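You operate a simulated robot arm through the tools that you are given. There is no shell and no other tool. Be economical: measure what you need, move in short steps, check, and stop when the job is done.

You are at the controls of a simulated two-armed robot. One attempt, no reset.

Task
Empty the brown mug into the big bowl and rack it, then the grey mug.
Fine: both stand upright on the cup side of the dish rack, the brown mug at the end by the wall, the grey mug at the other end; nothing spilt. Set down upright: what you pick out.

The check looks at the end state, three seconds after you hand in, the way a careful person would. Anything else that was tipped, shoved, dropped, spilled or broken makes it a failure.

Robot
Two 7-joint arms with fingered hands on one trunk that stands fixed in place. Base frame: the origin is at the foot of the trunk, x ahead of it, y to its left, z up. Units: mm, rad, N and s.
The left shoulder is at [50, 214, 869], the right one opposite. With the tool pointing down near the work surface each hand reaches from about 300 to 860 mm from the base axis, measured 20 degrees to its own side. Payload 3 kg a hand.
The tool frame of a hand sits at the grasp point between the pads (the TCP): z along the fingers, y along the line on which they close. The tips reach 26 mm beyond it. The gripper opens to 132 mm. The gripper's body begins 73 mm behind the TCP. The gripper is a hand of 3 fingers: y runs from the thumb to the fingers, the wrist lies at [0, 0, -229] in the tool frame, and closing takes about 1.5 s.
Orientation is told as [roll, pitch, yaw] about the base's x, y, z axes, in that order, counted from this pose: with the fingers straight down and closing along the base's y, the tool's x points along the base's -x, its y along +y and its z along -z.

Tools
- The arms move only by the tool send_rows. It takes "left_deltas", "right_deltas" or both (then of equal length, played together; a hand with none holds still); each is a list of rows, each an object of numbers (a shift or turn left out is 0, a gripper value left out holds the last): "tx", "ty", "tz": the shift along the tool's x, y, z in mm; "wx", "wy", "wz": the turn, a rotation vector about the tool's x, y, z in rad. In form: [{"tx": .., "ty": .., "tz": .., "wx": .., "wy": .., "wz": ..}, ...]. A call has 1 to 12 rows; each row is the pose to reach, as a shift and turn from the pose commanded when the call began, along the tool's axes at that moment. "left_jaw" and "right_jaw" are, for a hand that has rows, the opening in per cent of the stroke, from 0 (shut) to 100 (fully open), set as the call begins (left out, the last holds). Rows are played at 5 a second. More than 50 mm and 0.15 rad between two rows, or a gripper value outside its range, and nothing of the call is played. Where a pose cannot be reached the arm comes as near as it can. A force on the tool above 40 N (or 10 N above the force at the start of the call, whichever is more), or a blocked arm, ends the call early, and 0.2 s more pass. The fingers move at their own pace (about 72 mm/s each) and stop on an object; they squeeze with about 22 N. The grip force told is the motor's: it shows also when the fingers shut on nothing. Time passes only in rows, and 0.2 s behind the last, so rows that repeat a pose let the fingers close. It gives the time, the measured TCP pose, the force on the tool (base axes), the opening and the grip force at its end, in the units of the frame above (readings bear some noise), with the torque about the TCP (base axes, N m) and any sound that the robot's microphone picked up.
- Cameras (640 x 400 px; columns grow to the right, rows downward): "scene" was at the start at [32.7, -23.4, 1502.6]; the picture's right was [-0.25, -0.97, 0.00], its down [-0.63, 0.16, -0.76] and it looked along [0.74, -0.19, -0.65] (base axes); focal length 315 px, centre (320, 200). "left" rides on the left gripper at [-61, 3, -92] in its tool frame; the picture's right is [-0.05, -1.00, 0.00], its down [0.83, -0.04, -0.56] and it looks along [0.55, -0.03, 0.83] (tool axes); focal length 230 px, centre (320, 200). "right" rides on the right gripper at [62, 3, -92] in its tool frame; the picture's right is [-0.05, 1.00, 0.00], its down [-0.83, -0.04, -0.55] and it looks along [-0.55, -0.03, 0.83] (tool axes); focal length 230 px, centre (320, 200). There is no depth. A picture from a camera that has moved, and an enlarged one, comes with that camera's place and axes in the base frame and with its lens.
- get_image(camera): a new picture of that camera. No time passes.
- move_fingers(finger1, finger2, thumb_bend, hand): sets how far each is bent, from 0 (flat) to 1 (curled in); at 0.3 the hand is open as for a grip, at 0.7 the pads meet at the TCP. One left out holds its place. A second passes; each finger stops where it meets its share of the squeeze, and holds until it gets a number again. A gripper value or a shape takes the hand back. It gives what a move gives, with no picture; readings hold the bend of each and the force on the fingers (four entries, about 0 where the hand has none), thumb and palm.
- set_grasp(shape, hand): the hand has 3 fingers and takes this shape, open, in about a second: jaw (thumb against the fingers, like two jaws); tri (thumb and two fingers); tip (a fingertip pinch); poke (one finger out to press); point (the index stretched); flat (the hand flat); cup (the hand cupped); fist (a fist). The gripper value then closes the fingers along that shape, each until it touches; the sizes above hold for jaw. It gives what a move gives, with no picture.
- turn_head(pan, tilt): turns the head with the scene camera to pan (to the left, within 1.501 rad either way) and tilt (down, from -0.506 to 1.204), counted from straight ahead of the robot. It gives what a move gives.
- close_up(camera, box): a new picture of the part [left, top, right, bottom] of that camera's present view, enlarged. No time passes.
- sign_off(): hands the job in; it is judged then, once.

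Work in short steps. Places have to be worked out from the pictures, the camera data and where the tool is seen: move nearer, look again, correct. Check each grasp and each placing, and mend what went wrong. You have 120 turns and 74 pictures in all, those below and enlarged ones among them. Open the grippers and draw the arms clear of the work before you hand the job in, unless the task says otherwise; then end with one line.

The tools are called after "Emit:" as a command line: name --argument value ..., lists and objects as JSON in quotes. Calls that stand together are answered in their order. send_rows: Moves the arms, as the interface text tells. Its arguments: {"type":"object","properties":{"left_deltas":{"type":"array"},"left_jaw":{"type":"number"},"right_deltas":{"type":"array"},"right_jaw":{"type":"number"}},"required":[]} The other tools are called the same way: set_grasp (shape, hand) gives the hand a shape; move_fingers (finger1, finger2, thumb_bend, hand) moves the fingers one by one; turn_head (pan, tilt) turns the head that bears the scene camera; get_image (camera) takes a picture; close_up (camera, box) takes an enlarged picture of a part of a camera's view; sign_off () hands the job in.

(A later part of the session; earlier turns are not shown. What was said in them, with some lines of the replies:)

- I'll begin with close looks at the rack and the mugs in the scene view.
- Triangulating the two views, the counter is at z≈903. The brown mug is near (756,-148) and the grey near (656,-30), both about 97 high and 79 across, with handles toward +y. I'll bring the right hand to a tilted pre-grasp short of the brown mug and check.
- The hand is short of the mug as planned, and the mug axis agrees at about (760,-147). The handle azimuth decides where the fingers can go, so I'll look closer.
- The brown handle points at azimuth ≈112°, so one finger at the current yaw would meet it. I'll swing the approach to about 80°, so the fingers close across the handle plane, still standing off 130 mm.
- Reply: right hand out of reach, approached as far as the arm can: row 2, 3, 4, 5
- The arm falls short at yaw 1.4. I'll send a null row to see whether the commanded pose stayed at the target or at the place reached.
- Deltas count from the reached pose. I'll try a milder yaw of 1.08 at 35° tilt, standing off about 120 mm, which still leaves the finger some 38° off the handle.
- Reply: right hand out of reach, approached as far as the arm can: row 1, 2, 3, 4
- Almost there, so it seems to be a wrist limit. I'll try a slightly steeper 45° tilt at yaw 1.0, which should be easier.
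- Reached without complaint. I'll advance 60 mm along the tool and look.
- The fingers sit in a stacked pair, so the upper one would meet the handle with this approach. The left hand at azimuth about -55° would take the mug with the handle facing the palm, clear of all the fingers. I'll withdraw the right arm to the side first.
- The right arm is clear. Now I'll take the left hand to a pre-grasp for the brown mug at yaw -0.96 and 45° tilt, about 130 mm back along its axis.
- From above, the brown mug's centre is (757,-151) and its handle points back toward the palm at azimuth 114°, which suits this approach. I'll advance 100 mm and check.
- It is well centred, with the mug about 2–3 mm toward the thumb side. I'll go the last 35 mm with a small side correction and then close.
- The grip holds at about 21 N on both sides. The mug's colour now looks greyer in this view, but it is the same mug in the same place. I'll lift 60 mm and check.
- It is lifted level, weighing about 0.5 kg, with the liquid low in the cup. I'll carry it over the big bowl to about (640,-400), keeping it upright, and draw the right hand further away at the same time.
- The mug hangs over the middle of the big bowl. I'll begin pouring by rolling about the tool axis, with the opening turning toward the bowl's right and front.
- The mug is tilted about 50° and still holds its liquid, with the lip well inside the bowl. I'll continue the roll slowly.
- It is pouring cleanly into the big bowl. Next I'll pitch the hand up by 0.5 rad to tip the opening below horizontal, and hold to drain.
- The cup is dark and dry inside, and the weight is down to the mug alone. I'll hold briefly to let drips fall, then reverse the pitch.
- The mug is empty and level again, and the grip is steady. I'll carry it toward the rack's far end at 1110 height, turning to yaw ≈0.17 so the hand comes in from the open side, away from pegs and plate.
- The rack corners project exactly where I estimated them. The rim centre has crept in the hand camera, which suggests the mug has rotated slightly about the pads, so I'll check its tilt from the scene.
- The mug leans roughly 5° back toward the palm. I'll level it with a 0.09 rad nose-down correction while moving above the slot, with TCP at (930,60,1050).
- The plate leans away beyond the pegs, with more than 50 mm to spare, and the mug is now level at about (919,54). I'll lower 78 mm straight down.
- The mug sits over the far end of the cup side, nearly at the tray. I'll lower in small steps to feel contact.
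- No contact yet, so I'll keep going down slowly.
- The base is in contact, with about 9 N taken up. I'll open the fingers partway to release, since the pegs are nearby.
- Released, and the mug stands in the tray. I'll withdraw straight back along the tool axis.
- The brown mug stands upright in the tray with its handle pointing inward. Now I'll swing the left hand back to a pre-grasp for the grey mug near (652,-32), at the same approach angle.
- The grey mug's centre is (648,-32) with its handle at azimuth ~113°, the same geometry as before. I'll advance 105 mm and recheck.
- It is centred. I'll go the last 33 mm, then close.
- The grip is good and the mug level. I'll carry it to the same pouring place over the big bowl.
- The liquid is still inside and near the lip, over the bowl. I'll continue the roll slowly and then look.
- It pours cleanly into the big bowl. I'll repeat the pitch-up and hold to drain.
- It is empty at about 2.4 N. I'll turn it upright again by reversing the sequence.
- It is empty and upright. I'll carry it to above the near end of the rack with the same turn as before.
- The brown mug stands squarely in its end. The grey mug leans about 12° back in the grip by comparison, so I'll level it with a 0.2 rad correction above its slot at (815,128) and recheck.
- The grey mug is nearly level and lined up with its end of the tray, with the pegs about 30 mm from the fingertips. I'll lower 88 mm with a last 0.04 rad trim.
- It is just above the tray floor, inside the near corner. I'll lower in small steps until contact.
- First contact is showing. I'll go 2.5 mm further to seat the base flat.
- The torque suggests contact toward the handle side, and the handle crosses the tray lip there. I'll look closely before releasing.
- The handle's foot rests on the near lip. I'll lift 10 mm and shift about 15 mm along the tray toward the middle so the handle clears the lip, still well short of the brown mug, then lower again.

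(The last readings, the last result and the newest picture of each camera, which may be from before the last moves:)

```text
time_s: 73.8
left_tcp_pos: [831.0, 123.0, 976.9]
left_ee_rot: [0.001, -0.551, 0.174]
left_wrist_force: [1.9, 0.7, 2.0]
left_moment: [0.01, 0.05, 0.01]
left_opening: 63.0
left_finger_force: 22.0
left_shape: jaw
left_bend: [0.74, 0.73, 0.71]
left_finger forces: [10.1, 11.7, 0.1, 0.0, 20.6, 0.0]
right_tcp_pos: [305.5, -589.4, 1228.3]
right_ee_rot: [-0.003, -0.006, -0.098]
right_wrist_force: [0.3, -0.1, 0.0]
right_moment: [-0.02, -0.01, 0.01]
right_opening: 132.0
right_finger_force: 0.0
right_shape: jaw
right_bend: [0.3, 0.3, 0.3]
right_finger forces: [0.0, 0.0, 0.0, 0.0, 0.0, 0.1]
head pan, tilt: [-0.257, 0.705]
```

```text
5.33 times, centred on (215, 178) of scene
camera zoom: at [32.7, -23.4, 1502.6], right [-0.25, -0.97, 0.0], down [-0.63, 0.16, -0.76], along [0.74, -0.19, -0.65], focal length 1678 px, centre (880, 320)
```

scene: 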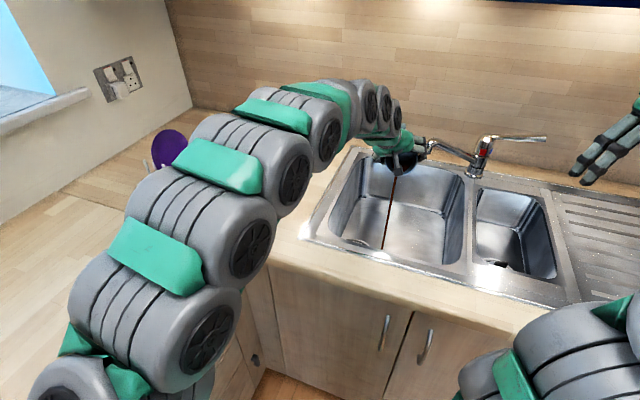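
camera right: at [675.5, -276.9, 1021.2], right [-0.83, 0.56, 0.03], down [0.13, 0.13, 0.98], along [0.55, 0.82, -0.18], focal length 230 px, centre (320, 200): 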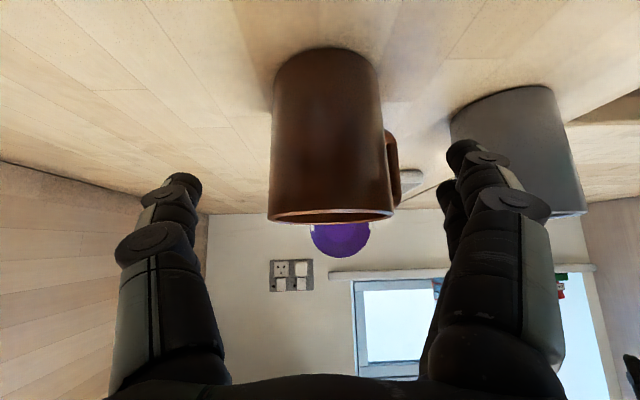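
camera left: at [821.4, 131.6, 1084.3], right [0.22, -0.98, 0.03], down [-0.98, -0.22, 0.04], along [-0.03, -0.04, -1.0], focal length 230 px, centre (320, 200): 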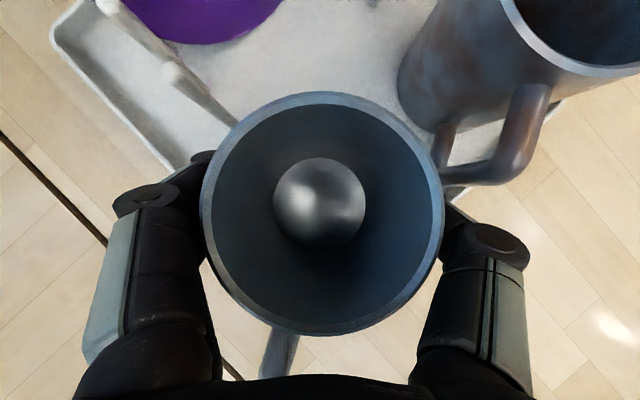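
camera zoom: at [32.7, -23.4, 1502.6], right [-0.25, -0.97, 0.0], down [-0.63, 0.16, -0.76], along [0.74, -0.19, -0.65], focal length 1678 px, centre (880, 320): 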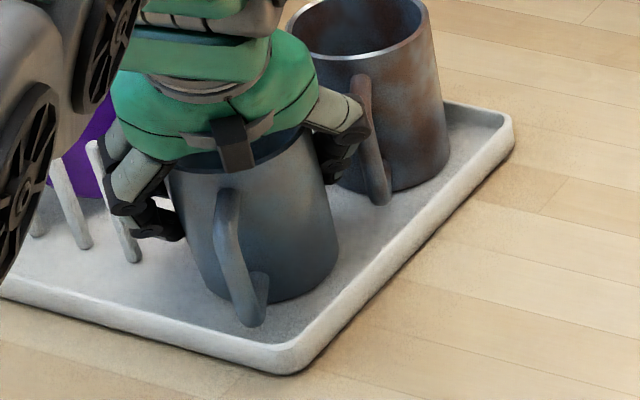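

The handle is now inside the lip and the base is touching at its rear edge. I'll trim 0.04 rad forward, seat it 1 mm, and then release with a limited opening, because brown's handle is near the thumb.

Emit:
send_rows --left_deltas '[{"wy": 0.02}, {"tx": 0.6, "tz": 1, "wy": 0.04}]'

Emit:
send_rows --left_deltas '[{"tz": 0}, {"tz": 0}, {"tz": 0}, {"tz": 0}, {"tz": 0}]' --left_jaw 70

Emit:
get_image --camera "left"

Emit:
close_up --camera "scene" --box '[180, 140, 250, 215]'

```text
time_s: 74.4
left_tcp_pos: [830.1, 123.4, 973.3]
left_ee_rot: [0.001, -0.507, 0.174]
left_wrist_force: [2.8, -0.5, 4.7]
left_moment: [0.14, 0.06, -0.06]
left_opening: 62.9
left_finger_force: 21.8
left_shape: jaw
left_bend: [0.74, 0.73, 0.71]
left_finger forces: [10.5, 12.0, 0.1, 0.1, 20.8, 0.1]
right_tcp_pos: [305.6, -589.3, 1229.1]
right_ee_rot: [-0.003, -0.007, -0.097]
right_wrist_force: [-0.6, -0.8, 0.3]
right_moment: [0.01, 0.0, 0.01]
right_opening: 131.7
right_finger_force: 0.0
right_shape: jaw
right_bend: [0.3, 0.3, 0.3]
right_finger forces: [0.0, 0.0, 0.0, 0.1, 0.1, 0.1]
head pan, tilt: [-0.257, 0.705]
```

```text
time_s: 75.6
left_tcp_pos: [830.9, 122.6, 975.5]
left_ee_rot: [0.0, -0.508, 0.175]
left_wrist_force: [0.1, 0.7, 0.1]
left_moment: [0.02, -0.01, -0.03]
left_opening: 92.0
left_finger_force: 0.2
left_shape: jaw
left_bend: [0.68, 0.68, 0.64]
left_finger forces: [0.0, 0.1, 0.0, 0.1, 0.4, 0.0]
right_tcp_pos: [305.0, -589.6, 1228.8]
right_ee_rot: [-0.005, -0.005, -0.097]
right_wrist_force: [0.9, 0.0, 0.1]
right_moment: [0.03, 0.01, 0.0]
right_opening: 131.9
right_finger_force: 0.0
right_shape: jaw
right_bend: [0.3, 0.3, 0.3]
right_finger forces: [0.1, 0.0, 0.1, 0.0, 0.0, 0.1]
head pan, tilt: [-0.257, 0.705]
```

```text
18 pictures are left
camera left: at [839.9, 127.2, 1084.1], right [0.22, -0.98, 0.02], down [-0.97, -0.22, 0.08], along [-0.07, -0.04, -1.0], focal length 230 px, centre (320, 200)
```

left: 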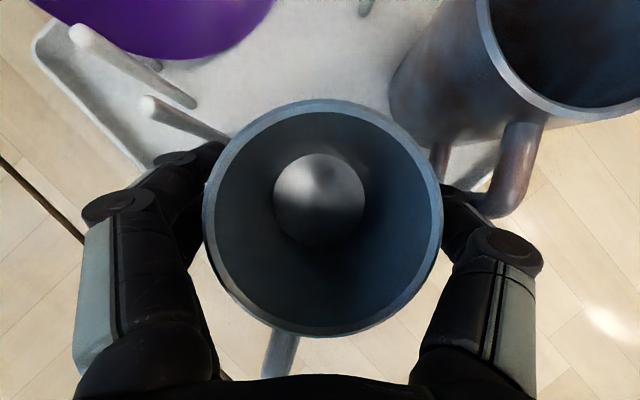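

```text
5.33 times, centred on (215, 178) of scene
camera zoom: at [32.6, -23.4, 1502.6], right [-0.25, -0.97, 0.0], down [-0.63, 0.16, -0.76], along [0.74, -0.19, -0.65], focal length 1678 px, centre (880, 320)
```

zoom: 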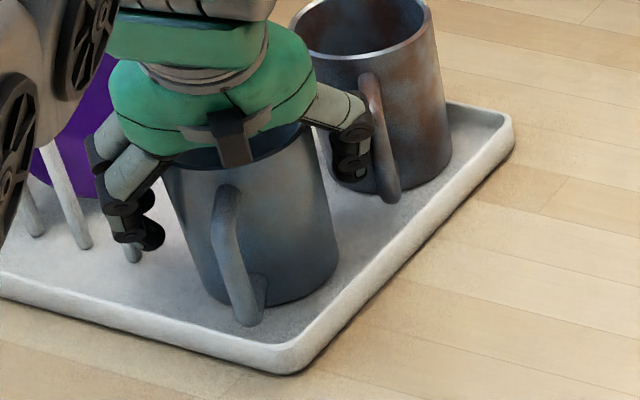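

The mug is released and standing. The thumb just touches brown's handle and has nudged it a little, so I'll close the fingers slightly and then back out slowly.

Emit:
send_rows --left_deltas '[{"tz": 0}, {"tz": 0}, {"tz": 0}]' --left_jaw 62

Emit:
get_image --camera "left"

```text
time_s: 76.4
left_tcp_pos: [830.9, 123.3, 974.2]
left_ee_rot: [0.0, -0.508, 0.173]
left_wrist_force: [-1.3, 0.3, -0.8]
left_moment: [0.0, 0.0, 0.01]
left_opening: 82.3
left_finger_force: 0.1
left_shape: jaw
left_bend: [0.71, 0.71, 0.69]
left_finger forces: [0.1, 0.0, 0.1, 0.1, 0.1, 0.1]
right_tcp_pos: [305.7, -589.8, 1229.3]
right_ee_rot: [-0.002, -0.005, -0.096]
right_wrist_force: [0.3, 0.1, -0.4]
right_moment: [-0.01, -0.01, 0.01]
right_opening: 131.8
right_finger_force: 0.1
right_shape: jaw
right_bend: [0.3, 0.3, 0.3]
right_finger forces: [0.0, 0.0, 0.0, 0.0, 0.0, 0.0]
head pan, tilt: [-0.257, 0.705]
```

```text
16 pictures are left
camera left: at [840.0, 127.2, 1084.1], right [0.22, -0.98, 0.02], down [-0.97, -0.22, 0.08], along [-0.07, -0.04, -1.0], focal length 230 px, centre (320, 200)
```

left: 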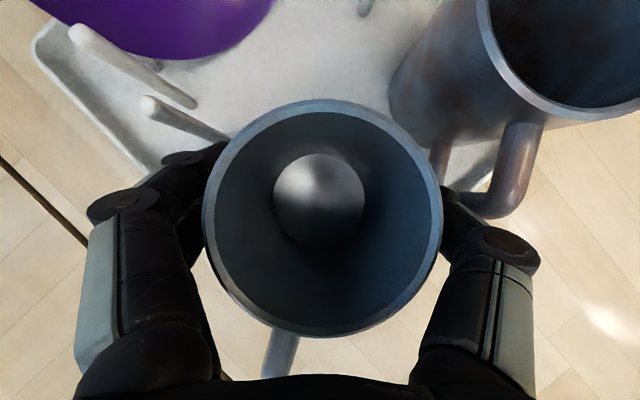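

Both sides are now unloaded. I'll back out along the tool axis.

Emit:
send_rows --left_deltas '[{"tz": -8}, {"tz": -16}, {"tz": -26}, {"tz": -40}, {"tz": -60}, {"tz": -90}, {"tz": -130}]'

Emit:
get_image --camera "left"

Emit:
close_up --camera "scene" --box '[140, 110, 280, 220]'

```text
time_s: 78.0
left_tcp_pos: [769.7, 113.8, 1089.3]
left_ee_rot: [-0.001, -0.507, 0.175]
left_wrist_force: [-0.2, -0.6, 0.4]
left_moment: [0.01, -0.03, 0.0]
left_opening: 82.2
left_finger_force: 0.0
left_shape: jaw
left_bend: [0.71, 0.71, 0.69]
left_finger forces: [0.0, 0.0, 0.0, 0.1, 0.0, 0.0]
right_tcp_pos: [304.6, -590.1, 1228.0]
right_ee_rot: [-0.005, -0.005, -0.096]
right_wrist_force: [0.0, -0.6, -0.1]
right_moment: [-0.01, 0.01, 0.01]
right_opening: 131.7
right_finger_force: 0.0
right_shape: jaw
right_bend: [0.3, 0.3, 0.3]
right_finger forces: [0.1, 0.0, 0.1, 0.0, 0.1, 0.1]
head pan, tilt: [-0.257, 0.705]
```

```text
15 pictures are left
camera left: at [778.6, 118.0, 1198.7], right [0.22, -0.98, 0.03], down [-0.97, -0.22, 0.08], along [-0.07, -0.04, -1.0], focal length 230 px, centre (320, 200)
```

left: 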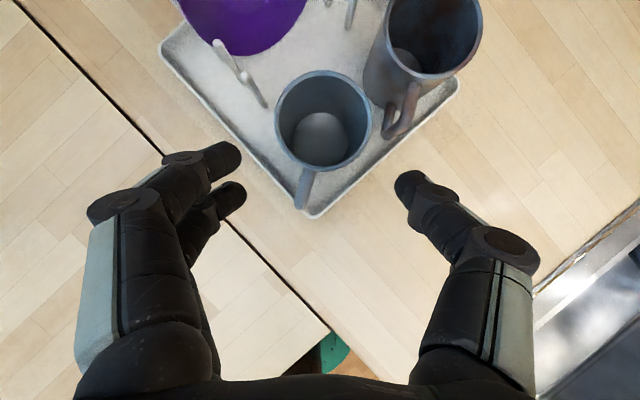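

```text
3.64 times, centred on (210, 165) of scene
camera zoom: at [32.6, -23.4, 1502.6], right [-0.25, -0.97, 0.0], down [-0.63, 0.16, -0.76], along [0.74, -0.19, -0.65], focal length 1144 px, centre (720, 327)
```

zoom: 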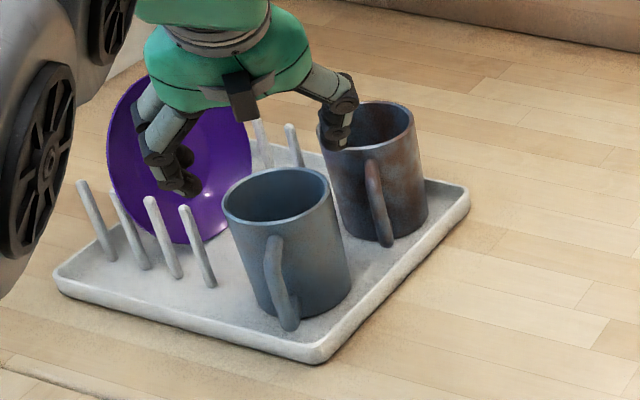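

Both mugs stand upright on the cup side, brown at the wall end and grey at the near end. I'll draw the left arm back to its start place with the hand open.

Emit:
send_rows --left_deltas '[{"tx": 16, "ty": 13, "tz": -24}, {"tx": 36, "ty": 28, "tz": -52}, {"tx": 54, "ty": 42.5, "tz": -79}, {"tx": 72, "ty": 56.7, "tz": -105}, {"tx": 90, "ty": 70.8, "tz": -131}, {"tx": 108, "ty": 85, "tz": -157}, {"tx": 126, "ty": 99, "tz": -184}, {"tx": 144, "ty": 113, "tz": -210}, {"tx": 161, "ty": 127, "tz": -236}]' --left_jaw 100

Emit:
get_image --camera "scene"

Emit:
close_up --camera "scene" --box '[140, 110, 300, 260]'

```text
time_s: 80.0
left_tcp_pos: [495.1, 191.9, 1216.3]
left_ee_rot: [0.0, -0.509, 0.173]
left_wrist_force: [0.2, 0.1, -0.1]
left_moment: [0.0, -0.01, 0.01]
left_opening: 132.2
left_finger_force: 0.1
left_shape: jaw
left_bend: [0.3, 0.3, 0.3]
left_finger forces: [0.1, 0.0, 0.0, 0.1, 0.0, 0.1]
right_tcp_pos: [304.3, -589.8, 1228.6]
right_ee_rot: [-0.004, -0.006, -0.097]
right_wrist_force: [-0.2, 0.5, -0.3]
right_moment: [-0.04, 0.01, -0.01]
right_opening: 132.1
right_finger_force: 0.1
right_shape: jaw
right_bend: [0.3, 0.3, 0.3]
right_finger forces: [0.0, 0.0, 0.0, 0.2, 0.1, 0.0]
head pan, tilt: [-0.257, 0.705]
```

```text
13 pictures are left
```

scene: 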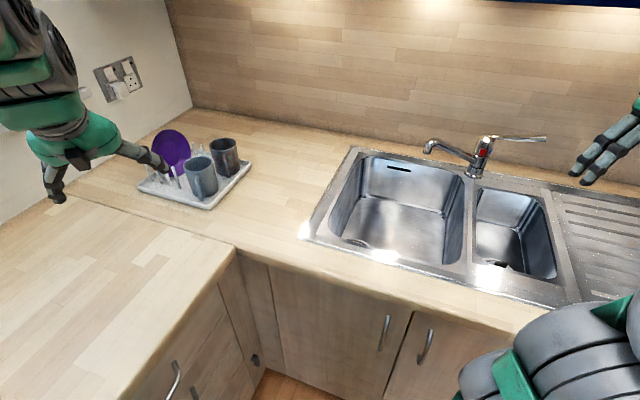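

```text
2.67 times, centred on (220, 185) of scene
camera zoom: at [32.6, -23.4, 1502.6], right [-0.25, -0.97, 0.0], down [-0.63, 0.16, -0.76], along [0.74, -0.19, -0.65], focal length 839 px, centre (587, 240)
```

zoom: 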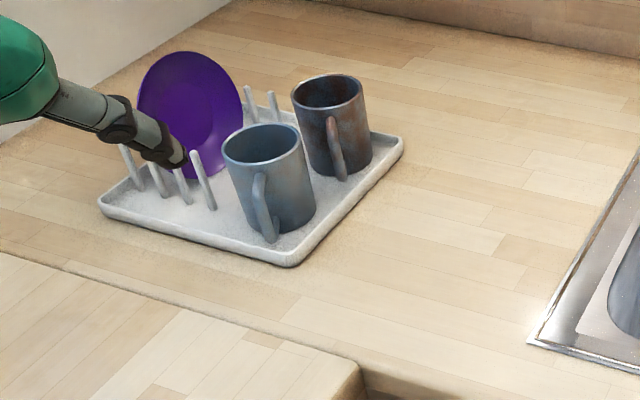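

The counter is clean, both mugs stand upright and empty in the tray, the plate is untouched, and both arms are clear with hands open. I'm handing in.

Emit:
sign_off

```text
The job is handed in.
```

I emptied both mugs into the big bowl and stood them upright on the cup side of the rack, brown at the wall end and grey at the near end. I saw no spills; the hand lightly nudged the brown mug's handle while letting go of the grey one, and the brown mug stayed upright.
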